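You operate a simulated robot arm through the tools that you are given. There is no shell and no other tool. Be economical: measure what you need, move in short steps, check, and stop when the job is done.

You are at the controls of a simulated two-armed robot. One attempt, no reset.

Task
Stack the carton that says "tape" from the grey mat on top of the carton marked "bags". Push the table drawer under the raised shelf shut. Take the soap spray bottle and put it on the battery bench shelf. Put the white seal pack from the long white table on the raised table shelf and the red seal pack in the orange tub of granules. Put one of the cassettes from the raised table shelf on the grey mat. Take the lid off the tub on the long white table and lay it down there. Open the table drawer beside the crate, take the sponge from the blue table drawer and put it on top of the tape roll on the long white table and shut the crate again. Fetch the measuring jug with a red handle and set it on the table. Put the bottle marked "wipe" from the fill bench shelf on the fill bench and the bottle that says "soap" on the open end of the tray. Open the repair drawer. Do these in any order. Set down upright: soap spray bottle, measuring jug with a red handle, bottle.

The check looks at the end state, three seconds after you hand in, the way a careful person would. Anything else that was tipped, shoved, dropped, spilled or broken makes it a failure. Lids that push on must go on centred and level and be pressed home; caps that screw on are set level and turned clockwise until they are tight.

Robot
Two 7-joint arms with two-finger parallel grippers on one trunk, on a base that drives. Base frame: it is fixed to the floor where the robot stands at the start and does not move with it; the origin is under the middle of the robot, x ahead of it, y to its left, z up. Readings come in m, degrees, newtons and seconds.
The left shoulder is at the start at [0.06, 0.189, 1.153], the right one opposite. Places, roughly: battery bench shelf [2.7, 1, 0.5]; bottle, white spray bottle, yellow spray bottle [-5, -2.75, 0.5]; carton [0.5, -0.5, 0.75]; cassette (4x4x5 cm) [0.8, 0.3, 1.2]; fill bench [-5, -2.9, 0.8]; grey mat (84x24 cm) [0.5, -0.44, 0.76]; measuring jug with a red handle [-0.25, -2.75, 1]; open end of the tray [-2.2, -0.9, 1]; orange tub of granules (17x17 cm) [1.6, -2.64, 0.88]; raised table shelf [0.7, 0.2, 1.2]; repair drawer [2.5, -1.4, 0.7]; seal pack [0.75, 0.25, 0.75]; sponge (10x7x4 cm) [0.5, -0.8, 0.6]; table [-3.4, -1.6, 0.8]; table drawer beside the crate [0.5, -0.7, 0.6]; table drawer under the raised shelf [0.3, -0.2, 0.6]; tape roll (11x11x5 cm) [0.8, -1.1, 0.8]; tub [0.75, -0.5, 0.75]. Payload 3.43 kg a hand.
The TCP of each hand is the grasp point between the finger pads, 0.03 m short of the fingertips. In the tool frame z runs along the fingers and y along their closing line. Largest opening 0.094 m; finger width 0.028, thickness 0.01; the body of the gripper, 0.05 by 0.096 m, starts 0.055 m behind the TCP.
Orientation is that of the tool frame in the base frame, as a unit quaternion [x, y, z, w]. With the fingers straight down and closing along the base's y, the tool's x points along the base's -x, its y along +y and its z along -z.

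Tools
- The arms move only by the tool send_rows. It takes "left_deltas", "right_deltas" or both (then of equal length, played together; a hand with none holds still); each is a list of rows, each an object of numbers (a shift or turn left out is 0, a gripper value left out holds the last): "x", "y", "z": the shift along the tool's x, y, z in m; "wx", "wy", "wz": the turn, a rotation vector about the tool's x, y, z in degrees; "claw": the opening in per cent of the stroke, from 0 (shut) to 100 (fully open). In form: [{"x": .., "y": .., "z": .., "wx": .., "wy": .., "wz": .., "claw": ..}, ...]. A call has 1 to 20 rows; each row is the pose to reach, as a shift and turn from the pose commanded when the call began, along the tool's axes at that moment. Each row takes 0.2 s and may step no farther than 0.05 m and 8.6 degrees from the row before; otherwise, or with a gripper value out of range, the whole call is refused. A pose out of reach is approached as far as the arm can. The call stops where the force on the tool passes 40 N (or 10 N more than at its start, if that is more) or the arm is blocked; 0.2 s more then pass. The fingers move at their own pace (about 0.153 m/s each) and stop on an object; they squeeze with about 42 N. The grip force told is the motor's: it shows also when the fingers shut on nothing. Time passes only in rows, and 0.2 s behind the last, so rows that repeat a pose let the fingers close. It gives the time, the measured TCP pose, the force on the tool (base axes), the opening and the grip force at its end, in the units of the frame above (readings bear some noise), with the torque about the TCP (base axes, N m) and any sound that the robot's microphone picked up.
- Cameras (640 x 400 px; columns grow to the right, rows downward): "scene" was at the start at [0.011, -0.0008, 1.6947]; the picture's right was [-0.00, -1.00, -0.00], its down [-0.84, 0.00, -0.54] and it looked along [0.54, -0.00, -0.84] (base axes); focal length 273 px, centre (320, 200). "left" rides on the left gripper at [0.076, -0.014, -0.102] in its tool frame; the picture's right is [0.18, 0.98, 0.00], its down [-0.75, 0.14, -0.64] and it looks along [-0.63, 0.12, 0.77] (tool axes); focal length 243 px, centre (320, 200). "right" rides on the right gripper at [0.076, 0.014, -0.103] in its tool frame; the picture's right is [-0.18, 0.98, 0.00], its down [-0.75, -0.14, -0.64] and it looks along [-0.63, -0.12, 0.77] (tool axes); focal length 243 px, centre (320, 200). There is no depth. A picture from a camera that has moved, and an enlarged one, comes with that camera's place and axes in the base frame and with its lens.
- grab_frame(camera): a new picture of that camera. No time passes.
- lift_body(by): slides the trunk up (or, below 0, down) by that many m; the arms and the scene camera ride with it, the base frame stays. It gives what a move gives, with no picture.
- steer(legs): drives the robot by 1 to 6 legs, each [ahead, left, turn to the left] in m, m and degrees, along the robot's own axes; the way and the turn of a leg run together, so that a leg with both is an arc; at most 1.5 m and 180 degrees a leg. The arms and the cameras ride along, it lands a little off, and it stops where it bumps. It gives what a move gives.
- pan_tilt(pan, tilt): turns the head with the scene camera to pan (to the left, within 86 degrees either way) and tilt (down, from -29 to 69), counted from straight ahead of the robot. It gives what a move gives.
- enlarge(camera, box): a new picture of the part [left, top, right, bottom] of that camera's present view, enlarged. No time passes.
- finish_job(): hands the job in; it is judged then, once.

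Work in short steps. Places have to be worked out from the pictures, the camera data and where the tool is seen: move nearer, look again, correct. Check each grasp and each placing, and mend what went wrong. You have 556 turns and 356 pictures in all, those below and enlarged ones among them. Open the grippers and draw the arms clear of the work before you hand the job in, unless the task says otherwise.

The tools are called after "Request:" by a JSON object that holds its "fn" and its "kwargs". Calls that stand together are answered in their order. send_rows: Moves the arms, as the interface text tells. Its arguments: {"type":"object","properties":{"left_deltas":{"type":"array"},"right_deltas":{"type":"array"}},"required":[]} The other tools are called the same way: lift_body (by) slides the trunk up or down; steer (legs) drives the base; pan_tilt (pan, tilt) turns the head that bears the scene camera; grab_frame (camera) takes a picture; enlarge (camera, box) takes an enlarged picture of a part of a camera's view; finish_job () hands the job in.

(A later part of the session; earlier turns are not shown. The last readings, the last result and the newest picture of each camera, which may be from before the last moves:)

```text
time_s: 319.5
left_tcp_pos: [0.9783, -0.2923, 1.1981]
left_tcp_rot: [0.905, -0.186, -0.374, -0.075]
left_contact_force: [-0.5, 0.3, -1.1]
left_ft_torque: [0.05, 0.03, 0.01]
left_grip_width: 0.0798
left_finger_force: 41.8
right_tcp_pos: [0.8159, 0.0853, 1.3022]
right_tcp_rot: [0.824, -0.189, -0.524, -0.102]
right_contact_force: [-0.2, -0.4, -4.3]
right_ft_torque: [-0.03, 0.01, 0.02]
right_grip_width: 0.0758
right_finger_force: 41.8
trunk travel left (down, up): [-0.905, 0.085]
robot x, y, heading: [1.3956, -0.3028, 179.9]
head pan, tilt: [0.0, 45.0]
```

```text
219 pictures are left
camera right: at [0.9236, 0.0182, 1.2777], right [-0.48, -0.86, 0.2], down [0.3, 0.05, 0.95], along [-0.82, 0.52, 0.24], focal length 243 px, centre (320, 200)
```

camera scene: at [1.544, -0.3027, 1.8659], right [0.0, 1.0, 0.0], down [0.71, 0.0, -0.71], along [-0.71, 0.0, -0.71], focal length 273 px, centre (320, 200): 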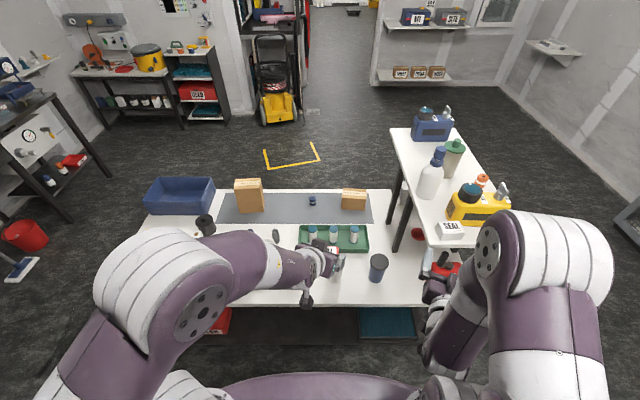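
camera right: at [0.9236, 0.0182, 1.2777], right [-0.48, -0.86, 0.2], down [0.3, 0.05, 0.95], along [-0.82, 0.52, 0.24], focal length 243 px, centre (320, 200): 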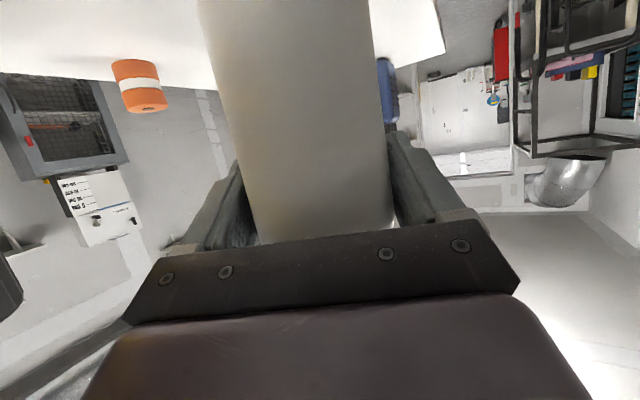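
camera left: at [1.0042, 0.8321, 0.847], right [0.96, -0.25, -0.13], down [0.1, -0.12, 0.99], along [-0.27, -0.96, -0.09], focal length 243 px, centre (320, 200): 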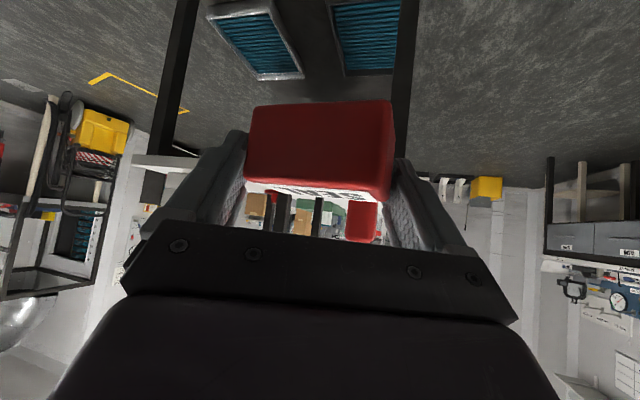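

SOAP bottle held. Raise, back away diagonally, then strafe toward the battery bench side.

Request:
{"fn": "lift_body", "kwargs": {"by": 0.06}}

Request:
{"fn": "steer", "kwargs": {"legs": [[-0.4, 0.17, 0]]}}

Request:
{"fn": "grab_frame", "kwargs": {"camera": "scene"}}

```text
time_s: 320.5
left_tcp_pos: [0.9798, -0.2928, 1.2571]
left_tcp_rot: [0.906, -0.186, -0.374, -0.074]
left_contact_force: [0.3, -0.2, -1.4]
left_ft_torque: [-0.01, 0.0, 0.01]
left_grip_width: 0.0797
left_finger_force: 42.2
right_tcp_pos: [0.8153, 0.0844, 1.3628]
right_tcp_rot: [0.824, -0.187, -0.525, -0.102]
right_contact_force: [0.0, 0.4, -4.2]
right_ft_torque: [0.01, -0.02, 0.02]
right_grip_width: 0.0756
right_finger_force: 42.2
trunk travel left (down, up): [-0.965, 0.025]
robot x, y, heading: [1.3935, -0.3057, 180.0]
head pan, tilt: [0.0, 45.0]
```

```text
time_s: 323.1
left_tcp_pos: [1.3728, -0.4637, 1.2565]
left_tcp_rot: [0.906, -0.183, -0.374, -0.073]
left_contact_force: [-0.4, 1.1, -0.7]
left_ft_torque: [-0.04, -0.01, 0.02]
left_grip_width: 0.0795
left_finger_force: 41.9
right_tcp_pos: [1.2053, -0.0891, 1.3632]
right_tcp_rot: [0.825, -0.184, -0.525, -0.1]
right_contact_force: [-0.5, 0.6, -4.7]
right_ft_torque: [0.07, -0.01, -0.01]
right_grip_width: 0.0756
right_finger_force: 41.8
trunk travel left (down, up): [-0.965, 0.025]
robot x, y, heading: [1.7906, -0.4709, -179.6]
head pan, tilt: [0.0, 45.0]
```

```text
218 pictures are left
camera scene: at [1.7679, -0.4717, 1.8508], right [-0.01, 1.0, 0.0], down [0.71, 0.0, -0.71], along [-0.71, -0.01, -0.71], focal length 273 px, centre (320, 200)
```

scene: 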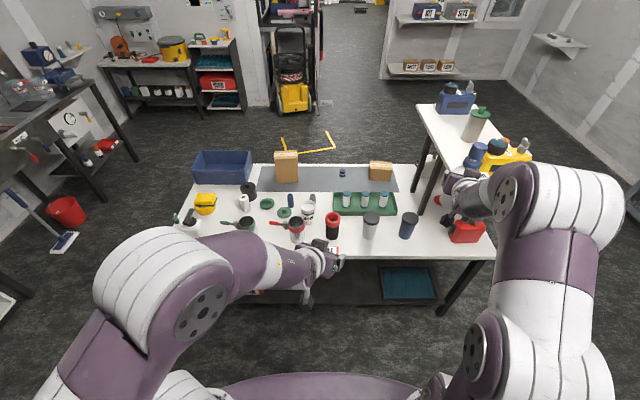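

Request:
{"fn": "steer", "kwargs": {"legs": [[0, -1.45, 0], [0.3, -0.1, 0], [0, 0, 179]]}}

Request:
{"fn": "grab_frame", "kwargs": {"camera": "scene"}}

```text
time_s: 339.2
left_tcp_pos: [1.9003, 1.0488, 1.2573]
left_tcp_rot: [0.206, 0.901, -0.083, 0.373]
left_contact_force: [-0.1, -0.3, -1.6]
left_ft_torque: [0.01, 0.04, 0.02]
left_grip_width: 0.0792
left_finger_force: 41.8
right_tcp_pos: [2.0477, 0.6656, 1.3639]
right_tcp_rot: [0.206, 0.819, -0.114, 0.523]
right_contact_force: [0.7, 0.0, -4.1]
right_ft_torque: [0.04, 0.01, -0.02]
right_grip_width: 0.0753
right_finger_force: 42.5
trunk travel left (down, up): [-0.965, 0.025]
robot x, y, heading: [1.4858, 1.0771, -2.6]
head pan, tilt: [0.0, 45.0]
```

```text
217 pictures are left
camera scene: at [1.5086, 1.0759, 1.8509], right [-0.05, -1.0, 0.0], down [-0.71, 0.03, -0.71], along [0.71, -0.03, -0.71], focal length 273 px, centre (320, 200)
```

scene: 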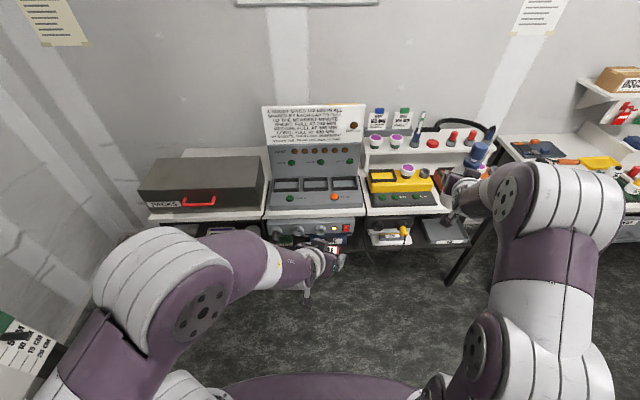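

Lower the trunk to see the shelf under the battery bench.

Request:
{"fn": "lift_body", "kwargs": {"by": -0.4}}

Request:
{"fn": "pan_tilt", "kwargs": {"pan": 0, "tilt": 35}}

Request:
{"fn": "grab_frame", "kwargs": {"camera": "scene"}}

Request:
{"fn": "grab_frame", "kwargs": {"camera": "left"}}

```text
time_s: 343.1
left_tcp_pos: [1.9009, 1.0485, 0.8562]
left_tcp_rot: [0.206, 0.901, -0.083, 0.373]
left_contact_force: [-0.4, -0.5, -1.2]
left_ft_torque: [0.0, 0.03, 0.0]
left_grip_width: 0.0788
left_finger_force: 42.3
right_tcp_pos: [2.0476, 0.6664, 0.9636]
right_tcp_rot: [0.206, 0.82, -0.114, 0.523]
right_contact_force: [-0.9, -0.5, -3.8]
right_ft_torque: [-0.02, 0.0, 0.02]
right_grip_width: 0.0756
right_finger_force: 41.8
trunk travel left (down, up): [-0.565, 0.425]
robot x, y, heading: [1.4829, 1.0756, -2.4]
head pan, tilt: [0.0, 45.0]
```

```text
time_s: 343.8
left_tcp_pos: [1.8998, 1.0491, 0.8579]
left_tcp_rot: [0.207, 0.901, -0.083, 0.372]
left_contact_force: [0.1, 0.1, -0.7]
left_ft_torque: [-0.03, 0.04, 0.0]
left_grip_width: 0.0787
left_finger_force: 41.7
right_tcp_pos: [2.0477, 0.6648, 0.9634]
right_tcp_rot: [0.206, 0.82, -0.113, 0.522]
right_contact_force: [0.6, -1.0, -3.7]
right_ft_torque: [0.02, -0.02, -0.02]
right_grip_width: 0.0753
right_finger_force: 42.2
trunk travel left (down, up): [-0.565, 0.425]
robot x, y, heading: [1.4902, 1.0761, -2.5]
head pan, tilt: [0.0, 35.0]
```

```text
216 pictures are left
camera scene: at [1.5152, 1.0758, 1.4656], right [-0.05, -1.0, 0.0], down [-0.57, 0.03, -0.82], along [0.82, -0.04, -0.57], focal length 273 px, centre (320, 200)
```

scene: 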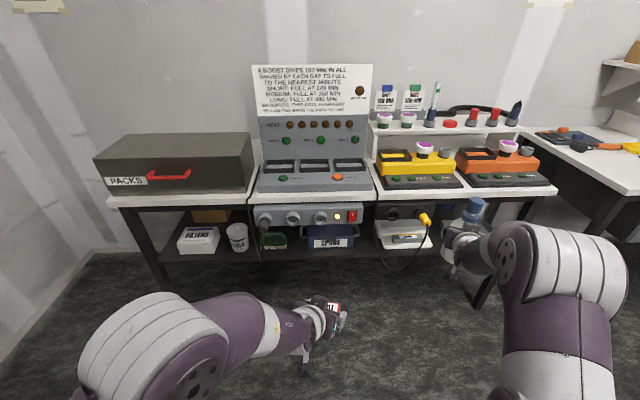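

```text
215 pictures are left
camera left: at [1.7805, 1.0896, 0.875], right [0.31, 0.94, -0.13], down [0.13, 0.09, 0.99], along [0.94, -0.32, -0.1], focal length 243 px, centre (320, 200)
```

left: 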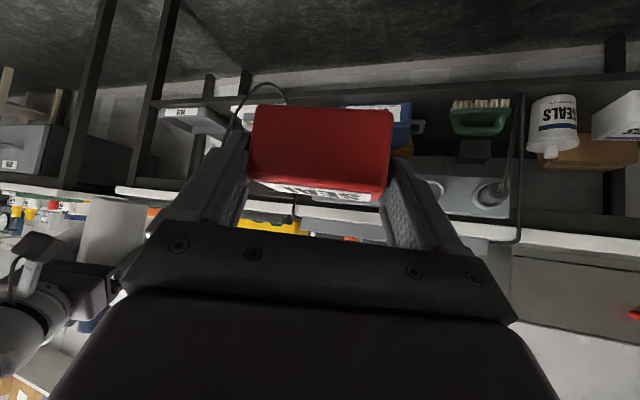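

Request:
{"fn": "enlarge", "kwargs": {"camera": "scene", "box": [100, 180, 340, 300]}}

Request:
{"fn": "enlarge", "kwargs": {"camera": "scene", "box": [320, 180, 560, 300]}}

```text
2.67 times, centred on (220, 240) of scene
camera zoom: at [1.5152, 1.0758, 1.4656], right [-0.05, -1.0, 0.0], down [-0.57, 0.03, -0.82], along [0.82, -0.04, -0.57], focal length 727 px, centre (587, 93)
```

zoom: 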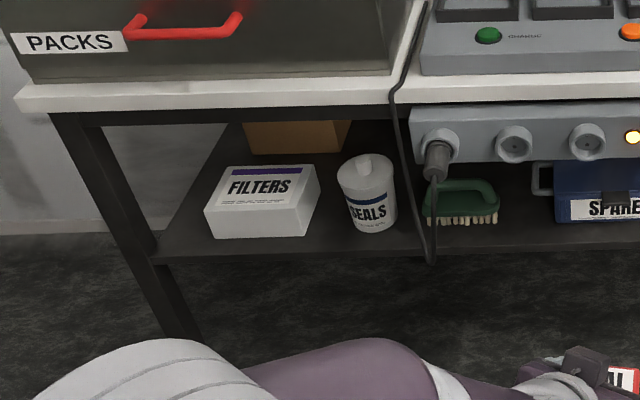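

```text
2.67 times, centred on (440, 240) of scene
camera zoom: at [1.5152, 1.0758, 1.4656], right [-0.05, -1.0, 0.0], down [-0.57, 0.03, -0.82], along [0.82, -0.04, -0.57], focal length 727 px, centre (0, 93)
```

zoom: 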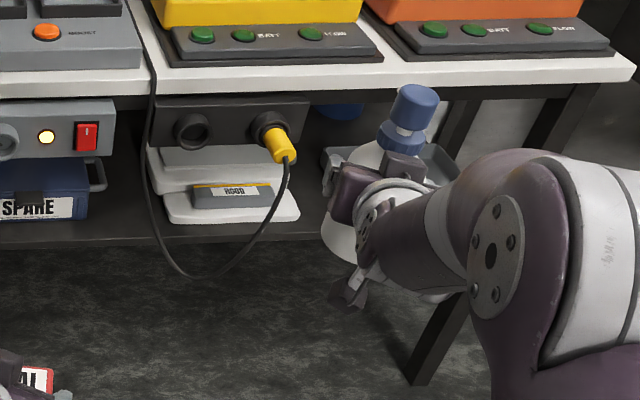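

Look for free space at the right part of that shelf: strafe right and look.

Request:
{"fn": "steer", "kwargs": {"legs": [[-0.1, -0.35, 2.5]]}}

Request:
{"fn": "pan_tilt", "kwargs": {"pan": -8, "tilt": 30}}

Request:
{"fn": "enlarge", "kwargs": {"camera": "scene", "box": [200, 130, 520, 330]}}

```text
time_s: 346.1
left_tcp_pos: [1.7945, 0.7188, 0.857]
left_tcp_rot: [0.183, 0.906, -0.073, 0.374]
left_contact_force: [-0.2, 0.1, -0.4]
left_ft_torque: [0.02, 0.01, 0.02]
left_grip_width: 0.0784
left_finger_force: 42.3
right_tcp_pos: [1.9612, 0.3462, 0.9638]
right_tcp_rot: [0.185, 0.825, -0.1, 0.525]
right_contact_force: [0.4, -0.1, -4.8]
right_ft_torque: [-0.02, 0.01, 0.02]
right_grip_width: 0.0755
right_finger_force: 42.4
trunk travel left (down, up): [-0.565, 0.425]
robot x, y, heading: [1.377, 0.7307, 0.4]
head pan, tilt: [0.0, 35.0]
```

```text
time_s: 346.8
left_tcp_pos: [1.7959, 0.7192, 0.8577]
left_tcp_rot: [0.184, 0.906, -0.074, 0.374]
left_contact_force: [-0.4, 0.2, -2.1]
left_ft_torque: [-0.02, 0.01, -0.01]
left_grip_width: 0.0783
left_finger_force: 42.1
right_tcp_pos: [1.9598, 0.346, 0.9636]
right_tcp_rot: [0.186, 0.825, -0.1, 0.524]
right_contact_force: [0.4, 0.0, -4.3]
right_ft_torque: [0.03, -0.04, -0.01]
right_grip_width: 0.0754
right_finger_force: 41.8
trunk travel left (down, up): [-0.565, 0.425]
robot x, y, heading: [1.3772, 0.7344, 0.4]
head pan, tilt: [-8.0, 30.0]
```

```text
2.00 times, centred on (360, 230) of scene
camera zoom: at [1.4104, 0.7166, 1.4734], right [-0.14, -0.99, 0.0], down [-0.5, 0.07, -0.87], along [0.86, -0.12, -0.5], focal length 545 px, centre (240, 140)
```

zoom: 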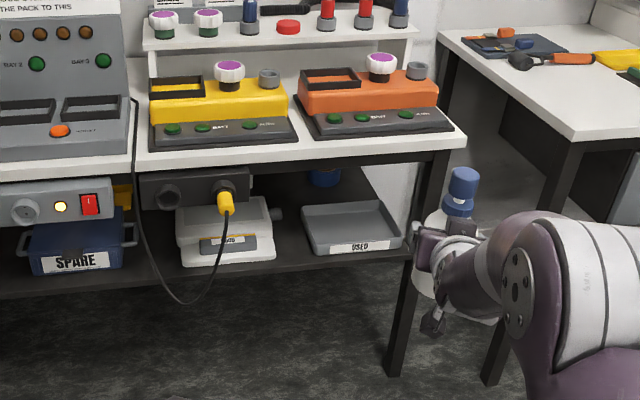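

Request:
{"fn": "enlarge", "kwargs": {"camera": "scene", "box": [260, 200, 420, 280]}}

```text
4.00 times, centred on (340, 240) of scene
camera zoom: at [1.4104, 0.7166, 1.4734], right [-0.14, -0.99, 0.0], down [-0.5, 0.07, -0.87], along [0.86, -0.12, -0.5], focal length 1091 px, centre (240, 40)
```

zoom: 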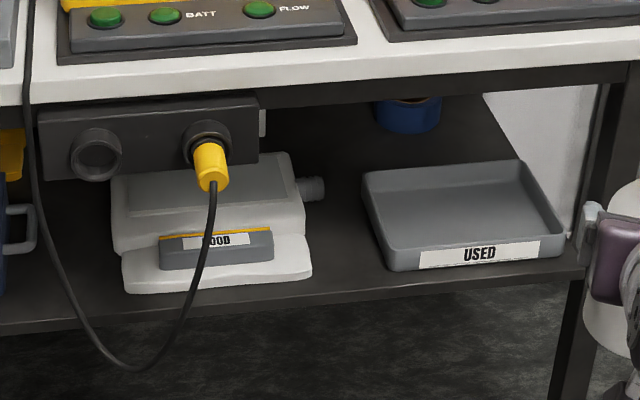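

Found a spot: between the scale and the USED tray, y≈0.426, x≈2.495. Straighten the right hand's yaw and retract the left hand.

Request:
{"fn": "send_rows", "kwargs": {"right_deltas": [{"wx": -5.3, "wy": 0.2, "wz": -2.5}, {"wx": -10.6, "wy": 0.35, "wz": -5}, {"wx": -15.9, "wy": 0.5, "wz": -7.6}, {"wx": -21.2, "wy": 0.7, "wz": -10.1}, {"wx": -21.2, "wy": 0.7, "wz": -10.1}], "left_deltas": [{"x": 0.012, "y": -0.018, "z": -0.045}, {"x": 0.024, "y": -0.035, "z": -0.09}, {"x": 0.036, "y": -0.052, "z": -0.135}, {"x": 0.047, "y": -0.07, "z": -0.18}, {"x": 0.047, "y": -0.07, "z": -0.188}]}}

Request:
{"fn": "lift_body", "kwargs": {"by": -0.3}}

Request:
{"fn": "grab_frame", "kwargs": {"camera": "scene"}}

Request:
{"fn": "grab_frame", "kwargs": {"camera": "right"}}

```text
time_s: 348.0
left_tcp_pos: [1.6196, 0.7047, 0.9534]
left_tcp_rot: [0.185, 0.906, -0.074, 0.374]
left_contact_force: [-0.2, 0.0, -0.5]
left_ft_torque: [-0.01, 0.04, -0.02]
left_grip_width: 0.0783
left_finger_force: 41.9
left hand out of reach, approached as far as the arm can: row 4, 5
right_tcp_pos: [1.9614, 0.3456, 0.9634]
right_tcp_rot: [0.014, 0.845, 0.008, 0.534]
right_contact_force: [0.1, 0.4, -3.2]
right_ft_torque: [-0.05, 0.0, -0.02]
right_grip_width: 0.0751
right_finger_force: 41.9
trunk travel left (down, up): [-0.565, 0.425]
robot x, y, heading: [1.3784, 0.728, 0.3]
head pan, tilt: [-8.0, 30.0]
```

```text
time_s: 351.0
left_tcp_pos: [1.6191, 0.7051, 0.6524]
left_tcp_rot: [0.183, 0.906, -0.072, 0.374]
left_contact_force: [-0.2, 0.1, -1.1]
left_ft_torque: [-0.02, 0.02, -0.02]
left_grip_width: 0.0779
left_finger_force: 42.1
right_tcp_pos: [1.9608, 0.3448, 0.6621]
right_tcp_rot: [0.013, 0.845, 0.009, 0.534]
right_contact_force: [0.3, 0.8, -5.0]
right_ft_torque: [0.07, 0.0, 0.0]
right_grip_width: 0.0755
right_finger_force: 42.2
trunk travel left (down, up): [-0.265, 0.725]
robot x, y, heading: [1.3765, 0.7296, 0.2]
head pan, tilt: [-8.0, 30.0]
```

```text
210 pictures are left
camera scene: at [1.41, 0.7164, 1.1735], right [-0.14, -0.99, 0.0], down [-0.5, 0.07, -0.87], along [0.86, -0.12, -0.5], focal length 273 px, centre (320, 200)
```

scene: 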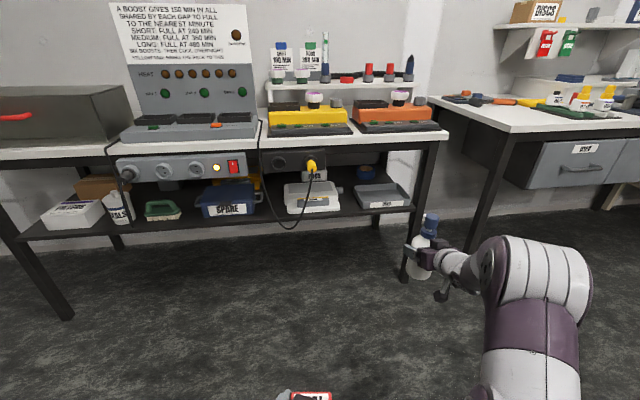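

```text
209 pictures are left
camera right: at [1.8355, 0.3621, 0.6376], right [0.09, 0.98, 0.19], down [-0.26, -0.16, 0.95], along [0.96, -0.14, 0.24], focal length 243 px, centre (320, 200)
```

right: 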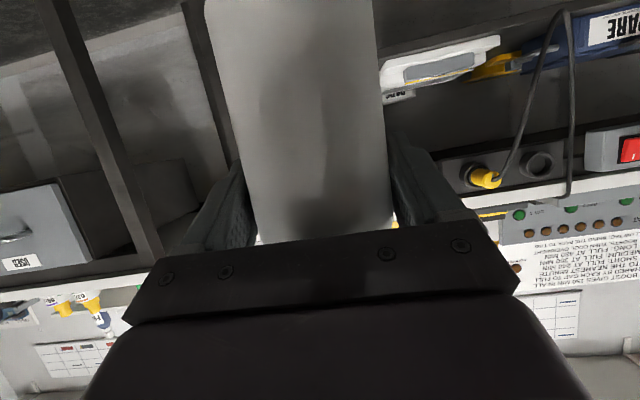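

Request:
{"fn": "enlarge", "kwargs": {"camera": "scene", "box": [270, 140, 450, 230]}}

```text
3.56 times, centred on (360, 185) of scene
camera zoom: at [1.41, 0.7164, 1.1735], right [-0.14, -0.99, 0.0], down [-0.5, 0.07, -0.87], along [0.86, -0.12, -0.5], focal length 970 px, centre (178, 253)
```

zoom: 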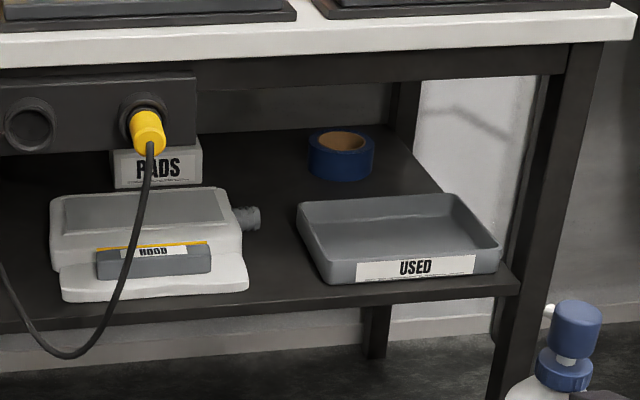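

Shelf z≈0.507. Lower 3 cm, align in y, and drive ahead most of the way.

Request:
{"fn": "lift_body", "kwargs": {"by": -0.03}}

Request:
{"fn": "steer", "kwargs": {"legs": [[0, 0.083, -0.2], [0.4, 0, 0]]}}

Request:
{"fn": "grab_frame", "kwargs": {"camera": "right"}}

Request:
{"fn": "grab_frame", "kwargs": {"camera": "scene"}}

```text
time_s: 351.8
left_tcp_pos: [1.6195, 0.7055, 0.6236]
left_tcp_rot: [0.184, 0.906, -0.073, 0.374]
left_contact_force: [0.5, -1.6, -1.4]
left_ft_torque: [0.0, 0.05, 0.0]
left_grip_width: 0.0781
left_finger_force: 42.1
right_tcp_pos: [1.9586, 0.3461, 0.6335]
right_tcp_rot: [0.014, 0.845, 0.008, 0.534]
right_contact_force: [0.7, 0.2, -4.0]
right_ft_torque: [0.02, 0.02, 0.02]
right_grip_width: 0.0751
right_finger_force: 42.1
trunk travel left (down, up): [-0.235, 0.755]
robot x, y, heading: [1.3746, 0.7287, 0.1]
head pan, tilt: [-8.0, 30.0]
```

```text
time_s: 355.0
left_tcp_pos: [2.0241, 0.7901, 0.6232]
left_tcp_rot: [0.182, 0.906, -0.072, 0.374]
left_contact_force: [0.6, -0.5, -0.3]
left_ft_torque: [0.03, -0.01, -0.04]
left_grip_width: 0.0778
left_finger_force: 42.2
right_tcp_pos: [2.3656, 0.431, 0.6332]
right_tcp_rot: [0.013, 0.845, 0.009, 0.534]
right_contact_force: [0.3, -0.6, -4.3]
right_ft_torque: [0.01, 0.01, -0.01]
right_grip_width: 0.0753
right_finger_force: 42.1
trunk travel left (down, up): [-0.235, 0.755]
robot x, y, heading: [1.784, 0.8121, 0.3]
head pan, tilt: [-8.0, 30.0]
```

```text
207 pictures are left
camera right: at [2.2411, 0.4466, 0.6074], right [0.09, 0.98, 0.19], down [-0.26, -0.17, 0.95], along [0.96, -0.14, 0.24], focal length 243 px, centre (320, 200)
```

right: 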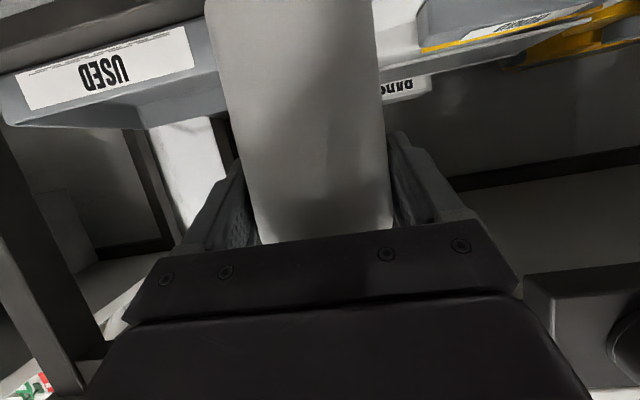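

```text
206 pictures are left
camera scene: at [1.8153, 0.8003, 1.1435], right [-0.13, -0.99, 0.0], down [-0.5, 0.07, -0.87], along [0.86, -0.12, -0.5], focal length 273 px, centre (320, 200)
```

scene: 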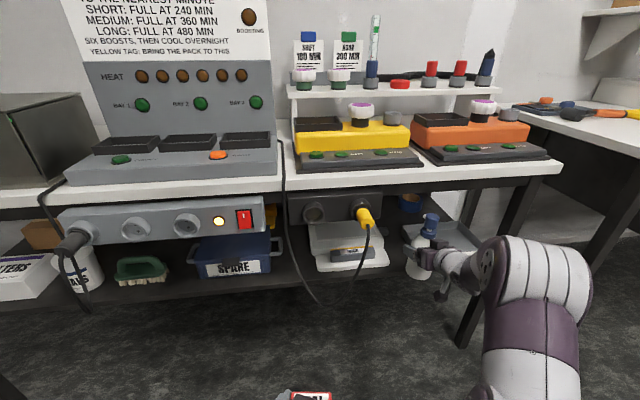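

Aligned with the gap. Drive the final 0.13 m.

Request:
{"fn": "steer", "kwargs": {"legs": [[0.12, -0.003, -0.3]]}}

Request:
{"fn": "enlarge", "kwargs": {"camera": "scene", "box": [300, 190, 480, 300]}}

Request:
{"fn": "grab_frame", "kwargs": {"camera": "right"}}

```text
time_s: 356.2
left_tcp_pos: [2.1407, 0.7854, 0.6233]
left_tcp_rot: [0.185, 0.906, -0.074, 0.374]
left_contact_force: [0.4, 0.4, -1.4]
left_ft_torque: [0.01, 0.0, 0.0]
left_grip_width: 0.0779
left_finger_force: 41.9
right_tcp_pos: [2.483, 0.4249, 0.631]
right_tcp_rot: [0.015, 0.845, 0.008, 0.534]
right_contact_force: [-0.3, -0.2, -5.2]
right_ft_torque: [0.05, -0.01, -0.03]
right_grip_width: 0.0755
right_finger_force: 41.4
trunk travel left (down, up): [-0.235, 0.755]
robot x, y, heading: [1.9045, 0.8119, -0.0]
head pan, tilt: [-8.0, 30.0]
```

```text
3.56 times, centred on (390, 245) of scene
camera zoom: at [1.9329, 0.7975, 1.1434], right [-0.14, -0.99, 0.0], down [-0.5, 0.07, -0.87], along [0.86, -0.12, -0.5], focal length 970 px, centre (71, 40)
```

zoom: 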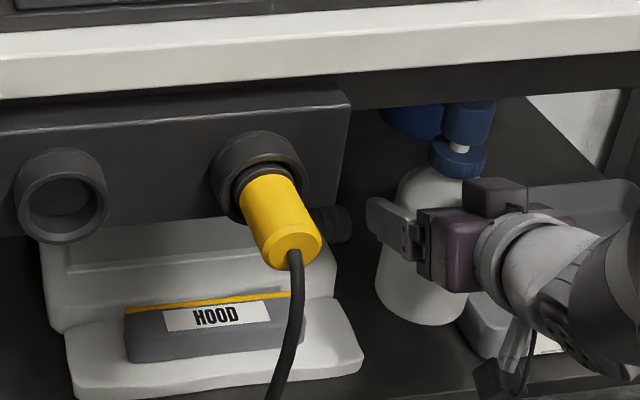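

```text
204 pictures are left
camera right: at [2.357, 0.4419, 0.6072], right [0.1, 0.98, 0.19], down [-0.26, -0.16, 0.95], along [0.96, -0.14, 0.24], focal length 243 px, centre (320, 200)
```

right: 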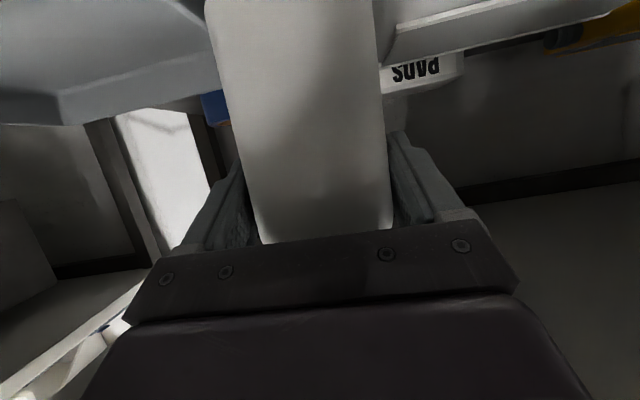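

Lower to the shelf until contact with small left correction.

Request:
{"fn": "send_rows", "kwargs": {"right_deltas": [{"y": 0.004, "x": 0.015, "z": 0.008}, {"y": 0.004, "x": 0.027, "z": 0.014}, {"y": 0.004, "x": 0.033, "z": 0.0165}, {"y": 0.004, "x": 0.036, "z": 0.018}, {"y": 0.004, "x": 0.039, "z": 0.0193}, {"y": 0.004, "x": 0.042, "z": 0.0206}]}}

```text
time_s: 357.6
left_tcp_pos: [2.1416, 0.7851, 0.6231]
left_tcp_rot: [0.185, 0.906, -0.074, 0.374]
left_contact_force: [-0.6, 0.4, -1.7]
left_ft_torque: [0.0, 0.02, 0.02]
left_grip_width: 0.0777
left_finger_force: 41.9
right_tcp_pos: [2.4828, 0.4298, 0.5868]
right_tcp_rot: [0.015, 0.845, 0.007, 0.534]
right_contact_force: [0.7, 0.3, -2.3]
right_ft_torque: [-0.09, 0.0, -0.01]
right_grip_width: 0.0753
right_finger_force: 41.9
trunk travel left (down, up): [-0.235, 0.755]
robot x, y, heading: [1.9003, 0.8076, -0.0]
head pan, tilt: [-8.0, 30.0]
```

Request:
{"fn": "send_rows", "kwargs": {"right_deltas": [{"x": 0.002, "z": 0.001}, {"x": 0.004, "z": 0.002}, {"x": 0.004, "z": 0.002, "claw": 90}, {"x": 0.004, "z": 0.002, "claw": 90}, {"x": 0.004, "z": 0.002, "claw": 90}]}}

Request:
{"fn": "enlarge", "kwargs": {"camera": "scene", "box": [300, 190, 480, 300]}}

```text
time_s: 358.8
left_tcp_pos: [2.1417, 0.7874, 0.6225]
left_tcp_rot: [0.186, 0.906, -0.074, 0.374]
left_contact_force: [-0.3, -0.1, -0.9]
left_ft_torque: [0.0, 0.0, 0.02]
left_grip_width: 0.0776
left_finger_force: 41.9
right_tcp_pos: [2.4829, 0.432, 0.5817]
right_tcp_rot: [0.015, 0.845, 0.007, 0.534]
right_contact_force: [-0.4, 0.2, -0.2]
right_ft_torque: [-0.02, 0.01, 0.01]
right_grip_width: 0.0845
right_finger_force: 0.1
trunk travel left (down, up): [-0.235, 0.755]
robot x, y, heading: [1.9003, 0.813, 0.0]
head pan, tilt: [-8.0, 30.0]
```

```text
3.56 times, centred on (390, 245) of scene
camera zoom: at [1.9323, 0.7979, 1.1435], right [-0.14, -0.99, 0.0], down [-0.5, 0.07, -0.87], along [0.86, -0.12, -0.5], focal length 970 px, centre (71, 40)
```

zoom: 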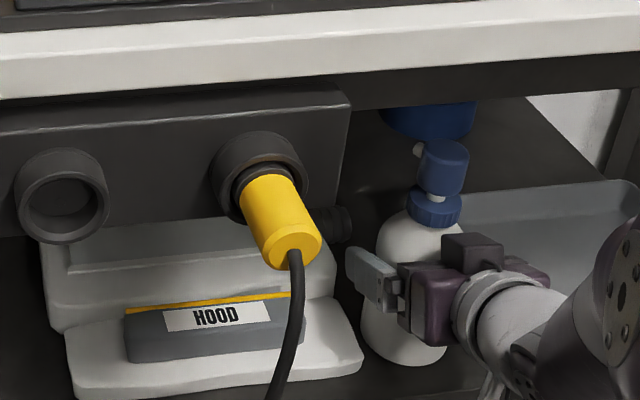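

Bottle stands. Back straight out.

Request:
{"fn": "steer", "kwargs": {"legs": [[-0.2, 0, 0]]}}

Request:
{"fn": "enlarge", "kwargs": {"camera": "scene", "box": [280, 150, 480, 275]}}

```text
time_s: 360.4
left_tcp_pos: [1.943, 0.7874, 0.6239]
left_tcp_rot: [0.182, 0.906, -0.073, 0.375]
left_contact_force: [0.4, 0.7, -0.6]
left_ft_torque: [0.03, 0.04, -0.01]
left_grip_width: 0.0778
left_finger_force: 42.3
right_tcp_pos: [2.2859, 0.4328, 0.5805]
right_tcp_rot: [0.012, 0.846, 0.009, 0.534]
right_contact_force: [0.2, -0.6, -1.1]
right_ft_torque: [-0.02, 0.0, 0.0]
right_grip_width: 0.0849
right_finger_force: 0.0
trunk travel left (down, up): [-0.235, 0.755]
robot x, y, heading: [1.7054, 0.8128, 0.4]
head pan, tilt: [-8.0, 30.0]
```

```text
3.20 times, centred on (380, 212) of scene
camera zoom: at [1.7333, 0.7975, 1.1435], right [-0.13, -0.99, 0.0], down [-0.5, 0.07, -0.87], along [0.86, -0.12, -0.5], focal length 873 px, centre (128, 160)
```

zoom: 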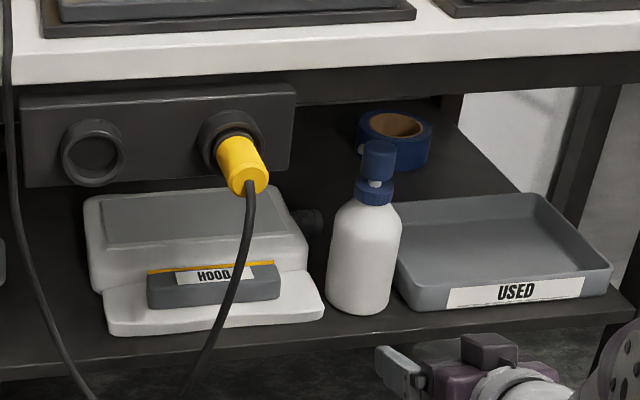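

SOAP placed well. Next the repair drawer: strafe right to y≈-1.1 facing the bench.

Request:
{"fn": "steer", "kwargs": {"legs": [[-0.2, 0, 0], [0, -1.45, 0], [0, -0.45, 0]]}}

Request:
{"fn": "grab_frame", "kwargs": {"camera": "scene"}}

```text
time_s: 371.2
left_tcp_pos: [1.7351, -1.138, 0.6223]
left_tcp_rot: [0.191, 0.904, -0.077, 0.374]
left_contact_force: [0.5, 0.5, -0.2]
left_ft_torque: [0.0, 0.04, 0.01]
left_grip_width: 0.0767
left_finger_force: 42.0
right_tcp_pos: [2.0711, -1.4981, 0.5807]
right_tcp_rot: [0.021, 0.845, 0.004, 0.534]
right_contact_force: [-0.2, 0.6, 0.2]
right_ft_torque: [0.02, 0.01, 0.01]
right_grip_width: 0.0846
right_finger_force: 0.0
trunk travel left (down, up): [-0.235, 0.755]
robot x, y, heading: [1.4939, -1.1089, -0.5]
head pan, tilt: [-8.0, 30.0]
```

```text
201 pictures are left
camera scene: at [1.5257, -1.1243, 1.1435], right [-0.15, -0.99, 0.0], down [-0.49, 0.08, -0.87], along [0.86, -0.13, -0.5], focal length 273 px, centre (320, 200)
```

scene: 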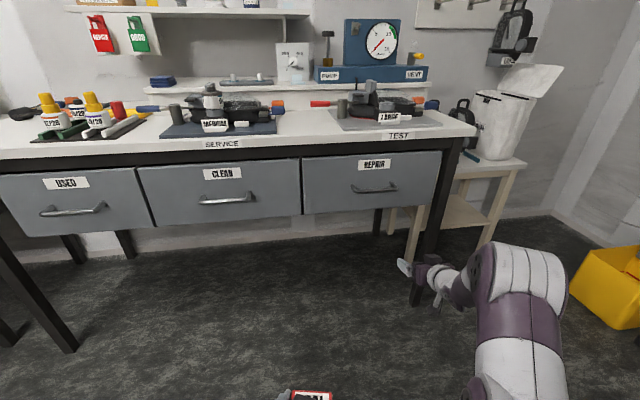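

Handle at roughly (2.3,-1.43,0.72). Level the right hand, roll 90°, open, and raise.

Request:
{"fn": "send_rows", "kwargs": {"right_deltas": [{"wy": -8, "claw": 100}, {"wy": -16}, {"wy": -21}, {"wy": -21}]}}

Request:
{"fn": "send_rows", "kwargs": {"right_deltas": [{"wz": 8.5}, {"wz": 17}, {"wz": 25.5}, {"wz": 34}, {"wz": 42.5}, {"wz": 51}, {"wz": 59.5}, {"wz": 68}, {"wz": 76.5}, {"wz": 85}, {"wz": 90}, {"wz": 90}]}}

Request:
{"fn": "lift_body", "kwargs": {"by": 0.13}}

Request:
{"fn": "grab_frame", "kwargs": {"camera": "right"}}

```text
time_s: 372.2
left_tcp_pos: [1.7348, -1.1386, 0.6231]
left_tcp_rot: [0.19, 0.905, -0.075, 0.374]
left_contact_force: [-0.2, -0.5, -0.9]
left_ft_torque: [0.02, 0.0, -0.02]
left_grip_width: 0.0767
left_finger_force: 42.1
right_tcp_pos: [2.07, -1.4989, 0.5808]
right_tcp_rot: [0.02, 0.733, 0.001, 0.68]
right_contact_force: [-0.5, -0.2, -0.1]
right_ft_torque: [-0.04, 0.01, 0.02]
right_grip_width: 0.0938
right_finger_force: 0.1
trunk travel left (down, up): [-0.235, 0.755]
robot x, y, heading: [1.4953, -1.1089, -0.6]
head pan, tilt: [-8.0, 30.0]
```

```text
time_s: 374.8
left_tcp_pos: [1.7354, -1.1385, 0.6223]
left_tcp_rot: [0.191, 0.904, -0.077, 0.374]
left_contact_force: [0.0, -0.4, -1.3]
left_ft_torque: [-0.01, 0.0, 0.03]
left_grip_width: 0.0765
left_finger_force: 42.3
right_tcp_pos: [2.0709, -1.4987, 0.581]
right_tcp_rot: [0.534, 0.504, 0.481, 0.48]
right_contact_force: [-0.6, 0.4, -0.3]
right_ft_torque: [-0.01, 0.01, -0.01]
right_grip_width: 0.0942
right_finger_force: 0.0
trunk travel left (down, up): [-0.235, 0.755]
robot x, y, heading: [1.4993, -1.1107, -0.6]
head pan, tilt: [-8.0, 30.0]
```

```text
time_s: 376.4
left_tcp_pos: [1.735, -1.1386, 0.7529]
left_tcp_rot: [0.191, 0.905, -0.076, 0.373]
left_contact_force: [-0.3, 0.7, -1.5]
left_ft_torque: [0.03, 0.0, 0.0]
left_grip_width: 0.0762
left_finger_force: 42.1
right_tcp_pos: [2.0708, -1.4979, 0.7118]
right_tcp_rot: [0.533, 0.504, 0.481, 0.48]
right_contact_force: [0.8, -0.1, -0.2]
right_ft_torque: [0.02, -0.02, -0.01]
right_grip_width: 0.0941
right_finger_force: 0.0
trunk travel left (down, up): [-0.365, 0.625]
robot x, y, heading: [1.4942, -1.1111, -0.7]
head pan, tilt: [-8.0, 30.0]
```

```text
200 pictures are left
camera right: at [1.9722, -1.4203, 0.7342], right [0.07, -0.21, 0.97], down [-0.67, -0.73, -0.11], along [0.74, -0.65, -0.2], focal length 243 px, centre (320, 200)
```

right: 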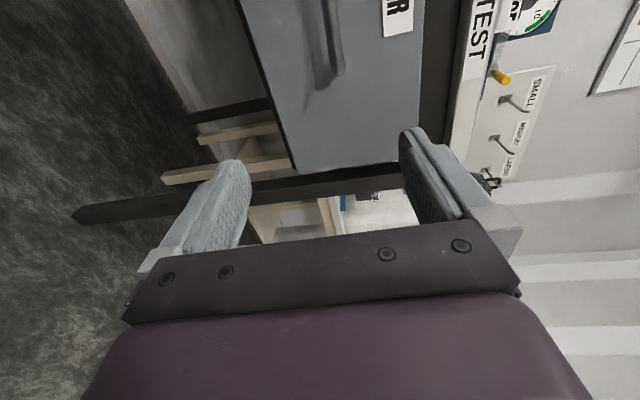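

Handle centre ≈(2.355,-1.44,0.695). Lower 1.5 cm, shift left 6 cm and drive ahead 0.24.

Request:
{"fn": "lift_body", "kwargs": {"by": -0.015}}

Request:
{"fn": "steer", "kwargs": {"legs": [[0, 0.058, 0.7], [0.22, 0, 0]]}}

Request:
{"fn": "grab_frame", "kwargs": {"camera": "right"}}

```text
time_s: 377.0
left_tcp_pos: [1.7344, -1.1389, 0.738]
left_tcp_rot: [0.191, 0.904, -0.076, 0.375]
left_contact_force: [0.3, 0.5, -0.6]
left_ft_torque: [-0.01, 0.02, -0.01]
left_grip_width: 0.0764
left_finger_force: 41.9
right_tcp_pos: [2.0709, -1.4984, 0.6967]
right_tcp_rot: [0.533, 0.504, 0.481, 0.48]
right_contact_force: [0.8, 0.1, -0.8]
right_ft_torque: [0.01, 0.02, 0.01]
right_grip_width: 0.0937
right_finger_force: 0.0
trunk travel left (down, up): [-0.35, 0.64]
robot x, y, heading: [1.4977, -1.1117, -0.9]
head pan, tilt: [-8.0, 30.0]
```

```text
time_s: 379.3
left_tcp_pos: [1.9535, -1.0769, 0.7384]
left_tcp_rot: [0.183, 0.906, -0.073, 0.374]
left_contact_force: [1.2, 0.1, -0.9]
left_ft_torque: [-0.01, 0.01, -0.02]
left_grip_width: 0.0765
left_finger_force: 41.7
right_tcp_pos: [2.2929, -1.4315, 0.6945]
right_tcp_rot: [0.53, 0.508, 0.485, 0.476]
right_contact_force: [0.7, 0.1, 0.2]
right_ft_torque: [-0.01, 0.02, 0.02]
right_grip_width: 0.0941
right_finger_force: 0.2
trunk travel left (down, up): [-0.35, 0.64]
robot x, y, heading: [1.7144, -1.0572, 0.1]
head pan, tilt: [-8.0, 30.0]
stopped in leg 2: the force on the tool passed its limit (the readings are from after the stop); the commanded pose is now the measured one
```

```text
199 pictures are left
camera right: at [2.1939, -1.3547, 0.7183], right [0.07, -0.22, 0.97], down [-0.66, -0.74, -0.11], along [0.75, -0.64, -0.2], focal length 243 px, centre (320, 200)
```

right: 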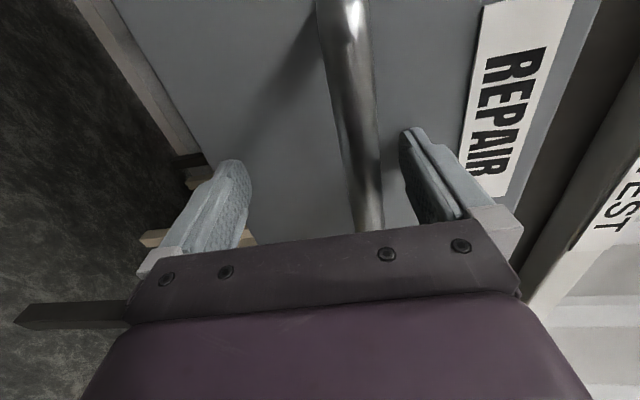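

Fingertips reached the drawer face; the bar is between the fingers. Close.

Request:
{"fn": "send_rows", "kwargs": {"right_deltas": [{"z": -0.004}, {"z": -0.004, "claw": 0}, {"z": -0.004, "claw": 0}, {"z": -0.004, "claw": 0}, {"z": -0.004, "claw": 0}]}}

Request:
{"fn": "steer", "kwargs": {"legs": [[-0.22, 0, 0]]}}

Request:
{"fn": "grab_frame", "kwargs": {"camera": "scene"}}

```text
time_s: 380.0
left_tcp_pos: [1.9518, -1.0746, 0.7392]
left_tcp_rot: [0.183, 0.905, -0.074, 0.377]
left_contact_force: [-0.6, 0.5, -0.7]
left_ft_torque: [-0.01, 0.02, 0.01]
left_grip_width: 0.0759
left_finger_force: 41.9
right_tcp_pos: [2.2929, -1.4312, 0.7172]
right_tcp_rot: [0.512, 0.501, 0.494, 0.494]
right_contact_force: [-9.6, 5.8, 34.4]
right_ft_torque: [-0.69, 0.23, 0.52]
right_grip_width: 0.0206
right_finger_force: 41.8
trunk travel left (down, up): [-0.35, 0.64]
robot x, y, heading: [1.7134, -1.0525, 0.2]
head pan, tilt: [-8.0, 30.0]
stopped in row 3 (right hand): the force on the tool passed its limit (the readings are from after the stop); the commanded pose is now the measured one
```

```text
time_s: 380.8
left_tcp_pos: [1.9482, -1.0765, 0.7379]
left_tcp_rot: [0.182, 0.906, -0.072, 0.374]
left_contact_force: [0.4, 0.0, -1.3]
left_ft_torque: [0.0, 0.01, -0.03]
left_grip_width: 0.0761
left_finger_force: 41.9
right_tcp_pos: [2.2917, -1.4313, 0.7181]
right_tcp_rot: [0.508, 0.503, 0.495, 0.494]
right_contact_force: [2.1, 4.4, 1.7]
right_ft_torque: [-0.48, -0.17, -0.56]
right_grip_width: 0.0203
right_finger_force: 44.8
trunk travel left (down, up): [-0.35, 0.64]
robot x, y, heading: [1.7057, -1.05, 0.4]
head pan, tilt: [-8.0, 30.0]
stopped in leg 1: the force on the tool passed its limit (the readings are from after the stop); the commanded pose is now the measured one
```

```text
198 pictures are left
camera scene: at [1.7385, -1.065, 1.2583], right [-0.13, -0.99, 0.0], down [-0.5, 0.07, -0.87], along [0.86, -0.12, -0.5], focal length 273 px, centre (320, 200)
```

scene: 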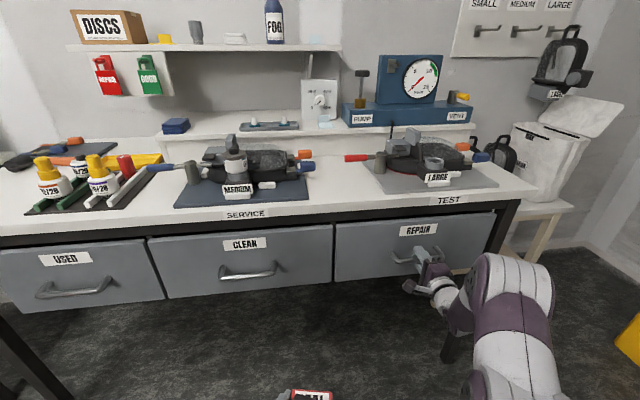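

Gripped; the pull stopped on force. Try again in smaller pulls.

Request:
{"fn": "steer", "kwargs": {"legs": [[-0.1, 0, 0]]}}

Request:
{"fn": "steer", "kwargs": {"legs": [[-0.1, 0, 0]]}}

Request:
{"fn": "grab_frame", "kwargs": {"camera": "scene"}}

```text
time_s: 381.9
left_tcp_pos: [1.845, -1.0756, 0.7381]
left_tcp_rot: [0.182, 0.906, -0.074, 0.375]
left_contact_force: [0.3, -0.4, -0.6]
left_ft_torque: [0.03, -0.01, 0.0]
left_grip_width: 0.0761
left_finger_force: 42.0
right_tcp_pos: [2.1895, -1.4315, 0.7172]
right_tcp_rot: [0.508, 0.502, 0.495, 0.494]
right_contact_force: [-1.4, 13.4, 3.7]
right_ft_torque: [-0.55, 0.03, 0.56]
right_grip_width: 0.0201
right_finger_force: 44.7
trunk travel left (down, up): [-0.35, 0.64]
robot x, y, heading: [1.6052, -1.0503, 0.3]
head pan, tilt: [-8.0, 30.0]
```

```text
time_s: 383.1
left_tcp_pos: [1.7445, -1.076, 0.739]
left_tcp_rot: [0.182, 0.906, -0.073, 0.375]
left_contact_force: [-0.4, -0.1, -0.4]
left_ft_torque: [0.01, -0.01, -0.01]
left_grip_width: 0.0758
left_finger_force: 42.6
right_tcp_pos: [2.0871, -1.433, 0.7174]
right_tcp_rot: [0.509, 0.502, 0.494, 0.494]
right_contact_force: [-1.4, 9.9, 4.9]
right_ft_torque: [-0.54, 0.04, 0.54]
right_grip_width: 0.0204
right_finger_force: 45.0
trunk travel left (down, up): [-0.35, 0.64]
robot x, y, heading: [1.5047, -1.0578, 0.2]
head pan, tilt: [-8.0, 30.0]
```

```text
197 pictures are left
camera scene: at [1.5345, -1.0652, 1.2586], right [-0.13, -0.99, 0.0], down [-0.49, 0.07, -0.87], along [0.86, -0.12, -0.5], focal length 273 px, centre (320, 200)
```

scene: 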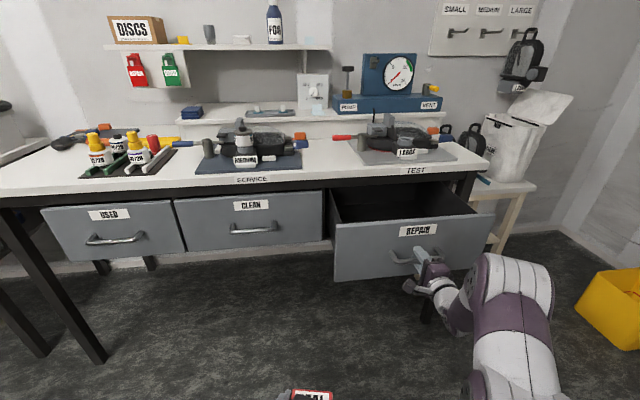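

Opened 20 cm. Pull a little more, then release and back off.

Request:
{"fn": "steer", "kwargs": {"legs": [[-0.06, 0, 0]]}}

Request:
{"fn": "send_rows", "kwargs": {"right_deltas": [{"claw": 100}, {"claw": 100}, {"claw": 100}]}}

Request:
{"fn": "steer", "kwargs": {"legs": [[-0.15, 0, 0]]}}

Request:
{"fn": "grab_frame", "kwargs": {"camera": "scene"}}

```text
time_s: 384.1
left_tcp_pos: [1.6842, -1.0783, 0.7378]
left_tcp_rot: [0.182, 0.906, -0.072, 0.375]
left_contact_force: [0.3, -0.3, -2.1]
left_ft_torque: [0.0, 0.01, 0.02]
left_grip_width: 0.0756
left_finger_force: 41.9
right_tcp_pos: [2.0284, -1.432, 0.7184]
right_tcp_rot: [0.508, 0.503, 0.495, 0.494]
right_contact_force: [-1.4, 6.0, 4.2]
right_ft_torque: [-0.54, 0.03, 0.51]
right_grip_width: 0.0201
right_finger_force: 45.2
trunk travel left (down, up): [-0.35, 0.64]
robot x, y, heading: [1.4449, -1.0547, 0.2]
head pan, tilt: [-8.0, 30.0]
```

```text
time_s: 384.9
left_tcp_pos: [1.6854, -1.0765, 0.7386]
left_tcp_rot: [0.184, 0.907, -0.073, 0.373]
left_contact_force: [0.0, -0.6, -1.1]
left_ft_torque: [0.03, 0.01, 0.01]
left_grip_width: 0.0754
left_finger_force: 42.4
right_tcp_pos: [2.0288, -1.4322, 0.7168]
right_tcp_rot: [0.508, 0.503, 0.495, 0.493]
right_contact_force: [-0.1, 0.6, -0.5]
right_ft_torque: [-0.02, 0.0, -0.04]
right_grip_width: 0.0939
right_finger_force: 0.0
trunk travel left (down, up): [-0.35, 0.64]
robot x, y, heading: [1.4456, -1.0567, 0.4]
head pan, tilt: [-8.0, 30.0]
```

```text
time_s: 386.2
left_tcp_pos: [1.5344, -1.0771, 0.7377]
left_tcp_rot: [0.181, 0.906, -0.072, 0.375]
left_contact_force: [-1.2, -0.9, -0.7]
left_ft_torque: [-0.01, -0.03, 0.0]
left_grip_width: 0.0757
left_finger_force: 41.9
right_tcp_pos: [1.8773, -1.4331, 0.7175]
right_tcp_rot: [0.508, 0.503, 0.496, 0.492]
right_contact_force: [-0.5, -0.5, -0.1]
right_ft_torque: [0.01, -0.01, -0.01]
right_grip_width: 0.0937
right_finger_force: 0.0
trunk travel left (down, up): [-0.35, 0.64]
robot x, y, heading: [1.293, -1.0569, 0.3]
head pan, tilt: [-8.0, 30.0]
```

```text
196 pictures are left
camera scene: at [1.3245, -1.0679, 1.2585], right [-0.13, -0.99, 0.0], down [-0.49, 0.07, -0.87], along [0.86, -0.11, -0.5], focal length 273 px, centre (320, 200)
```

scene: 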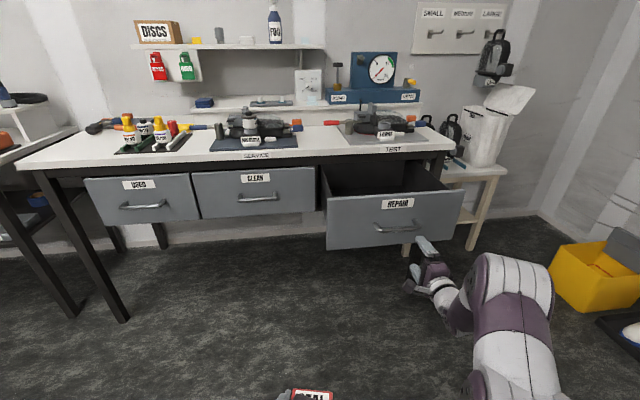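

Repair drawer is open. Next: red pack into the orange tub of granules. Move to face the right wall.

Request:
{"fn": "steer", "kwargs": {"legs": [[0, -0.45, 0], [0, 0, -90], [0, 0.25, 0]]}}

Request:
{"fn": "pan_tilt", "kwargs": {"pan": 0, "tilt": 25}}

Request:
{"fn": "grab_frame", "kwargs": {"camera": "scene"}}

```text
time_s: 394.2
left_tcp_pos: [1.5127, -1.7487, 0.7386]
left_tcp_rot: [0.777, 0.501, -0.319, 0.209]
left_contact_force: [0.2, 0.7, 0.0]
left_ft_torque: [-0.03, 0.0, 0.0]
left_grip_width: 0.0711
left_finger_force: 42.0
right_tcp_pos: [1.1479, -2.0828, 0.7167]
right_tcp_rot: [0.715, -0.013, -0.008, 0.699]
right_contact_force: [0.5, 0.9, 0.3]
right_ft_torque: [-0.02, 0.02, -0.06]
right_grip_width: 0.0938
right_finger_force: 0.0
trunk travel left (down, up): [-0.35, 0.64]
robot x, y, heading: [1.5431, -1.5081, -91.1]
head pan, tilt: [-8.0, 30.0]
```

```text
time_s: 394.9
left_tcp_pos: [1.512, -1.7491, 0.7382]
left_tcp_rot: [0.777, 0.501, -0.319, 0.209]
left_contact_force: [1.4, -0.9, -0.4]
left_ft_torque: [-0.02, 0.0, -0.01]
left_grip_width: 0.071
left_finger_force: 41.7
right_tcp_pos: [1.1473, -2.0824, 0.7171]
right_tcp_rot: [0.715, -0.014, -0.007, 0.698]
right_contact_force: [0.5, 0.3, -0.4]
right_ft_torque: [-0.02, 0.01, -0.02]
right_grip_width: 0.0939
right_finger_force: 0.1
trunk travel left (down, up): [-0.35, 0.64]
robot x, y, heading: [1.5421, -1.5081, -91.2]
head pan, tilt: [0.0, 25.0]
```

```text
195 pictures are left
camera scene: at [1.5426, -1.5418, 1.2664], right [-1.0, 0.02, 0.0], down [0.01, 0.42, -0.91], along [-0.02, -0.91, -0.42], focal length 273 px, centre (320, 200)
```

scene: 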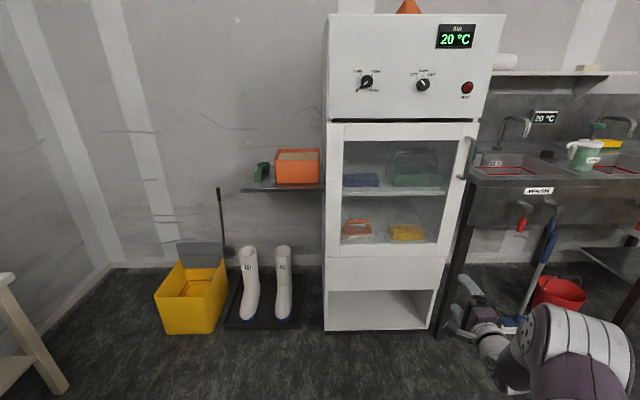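

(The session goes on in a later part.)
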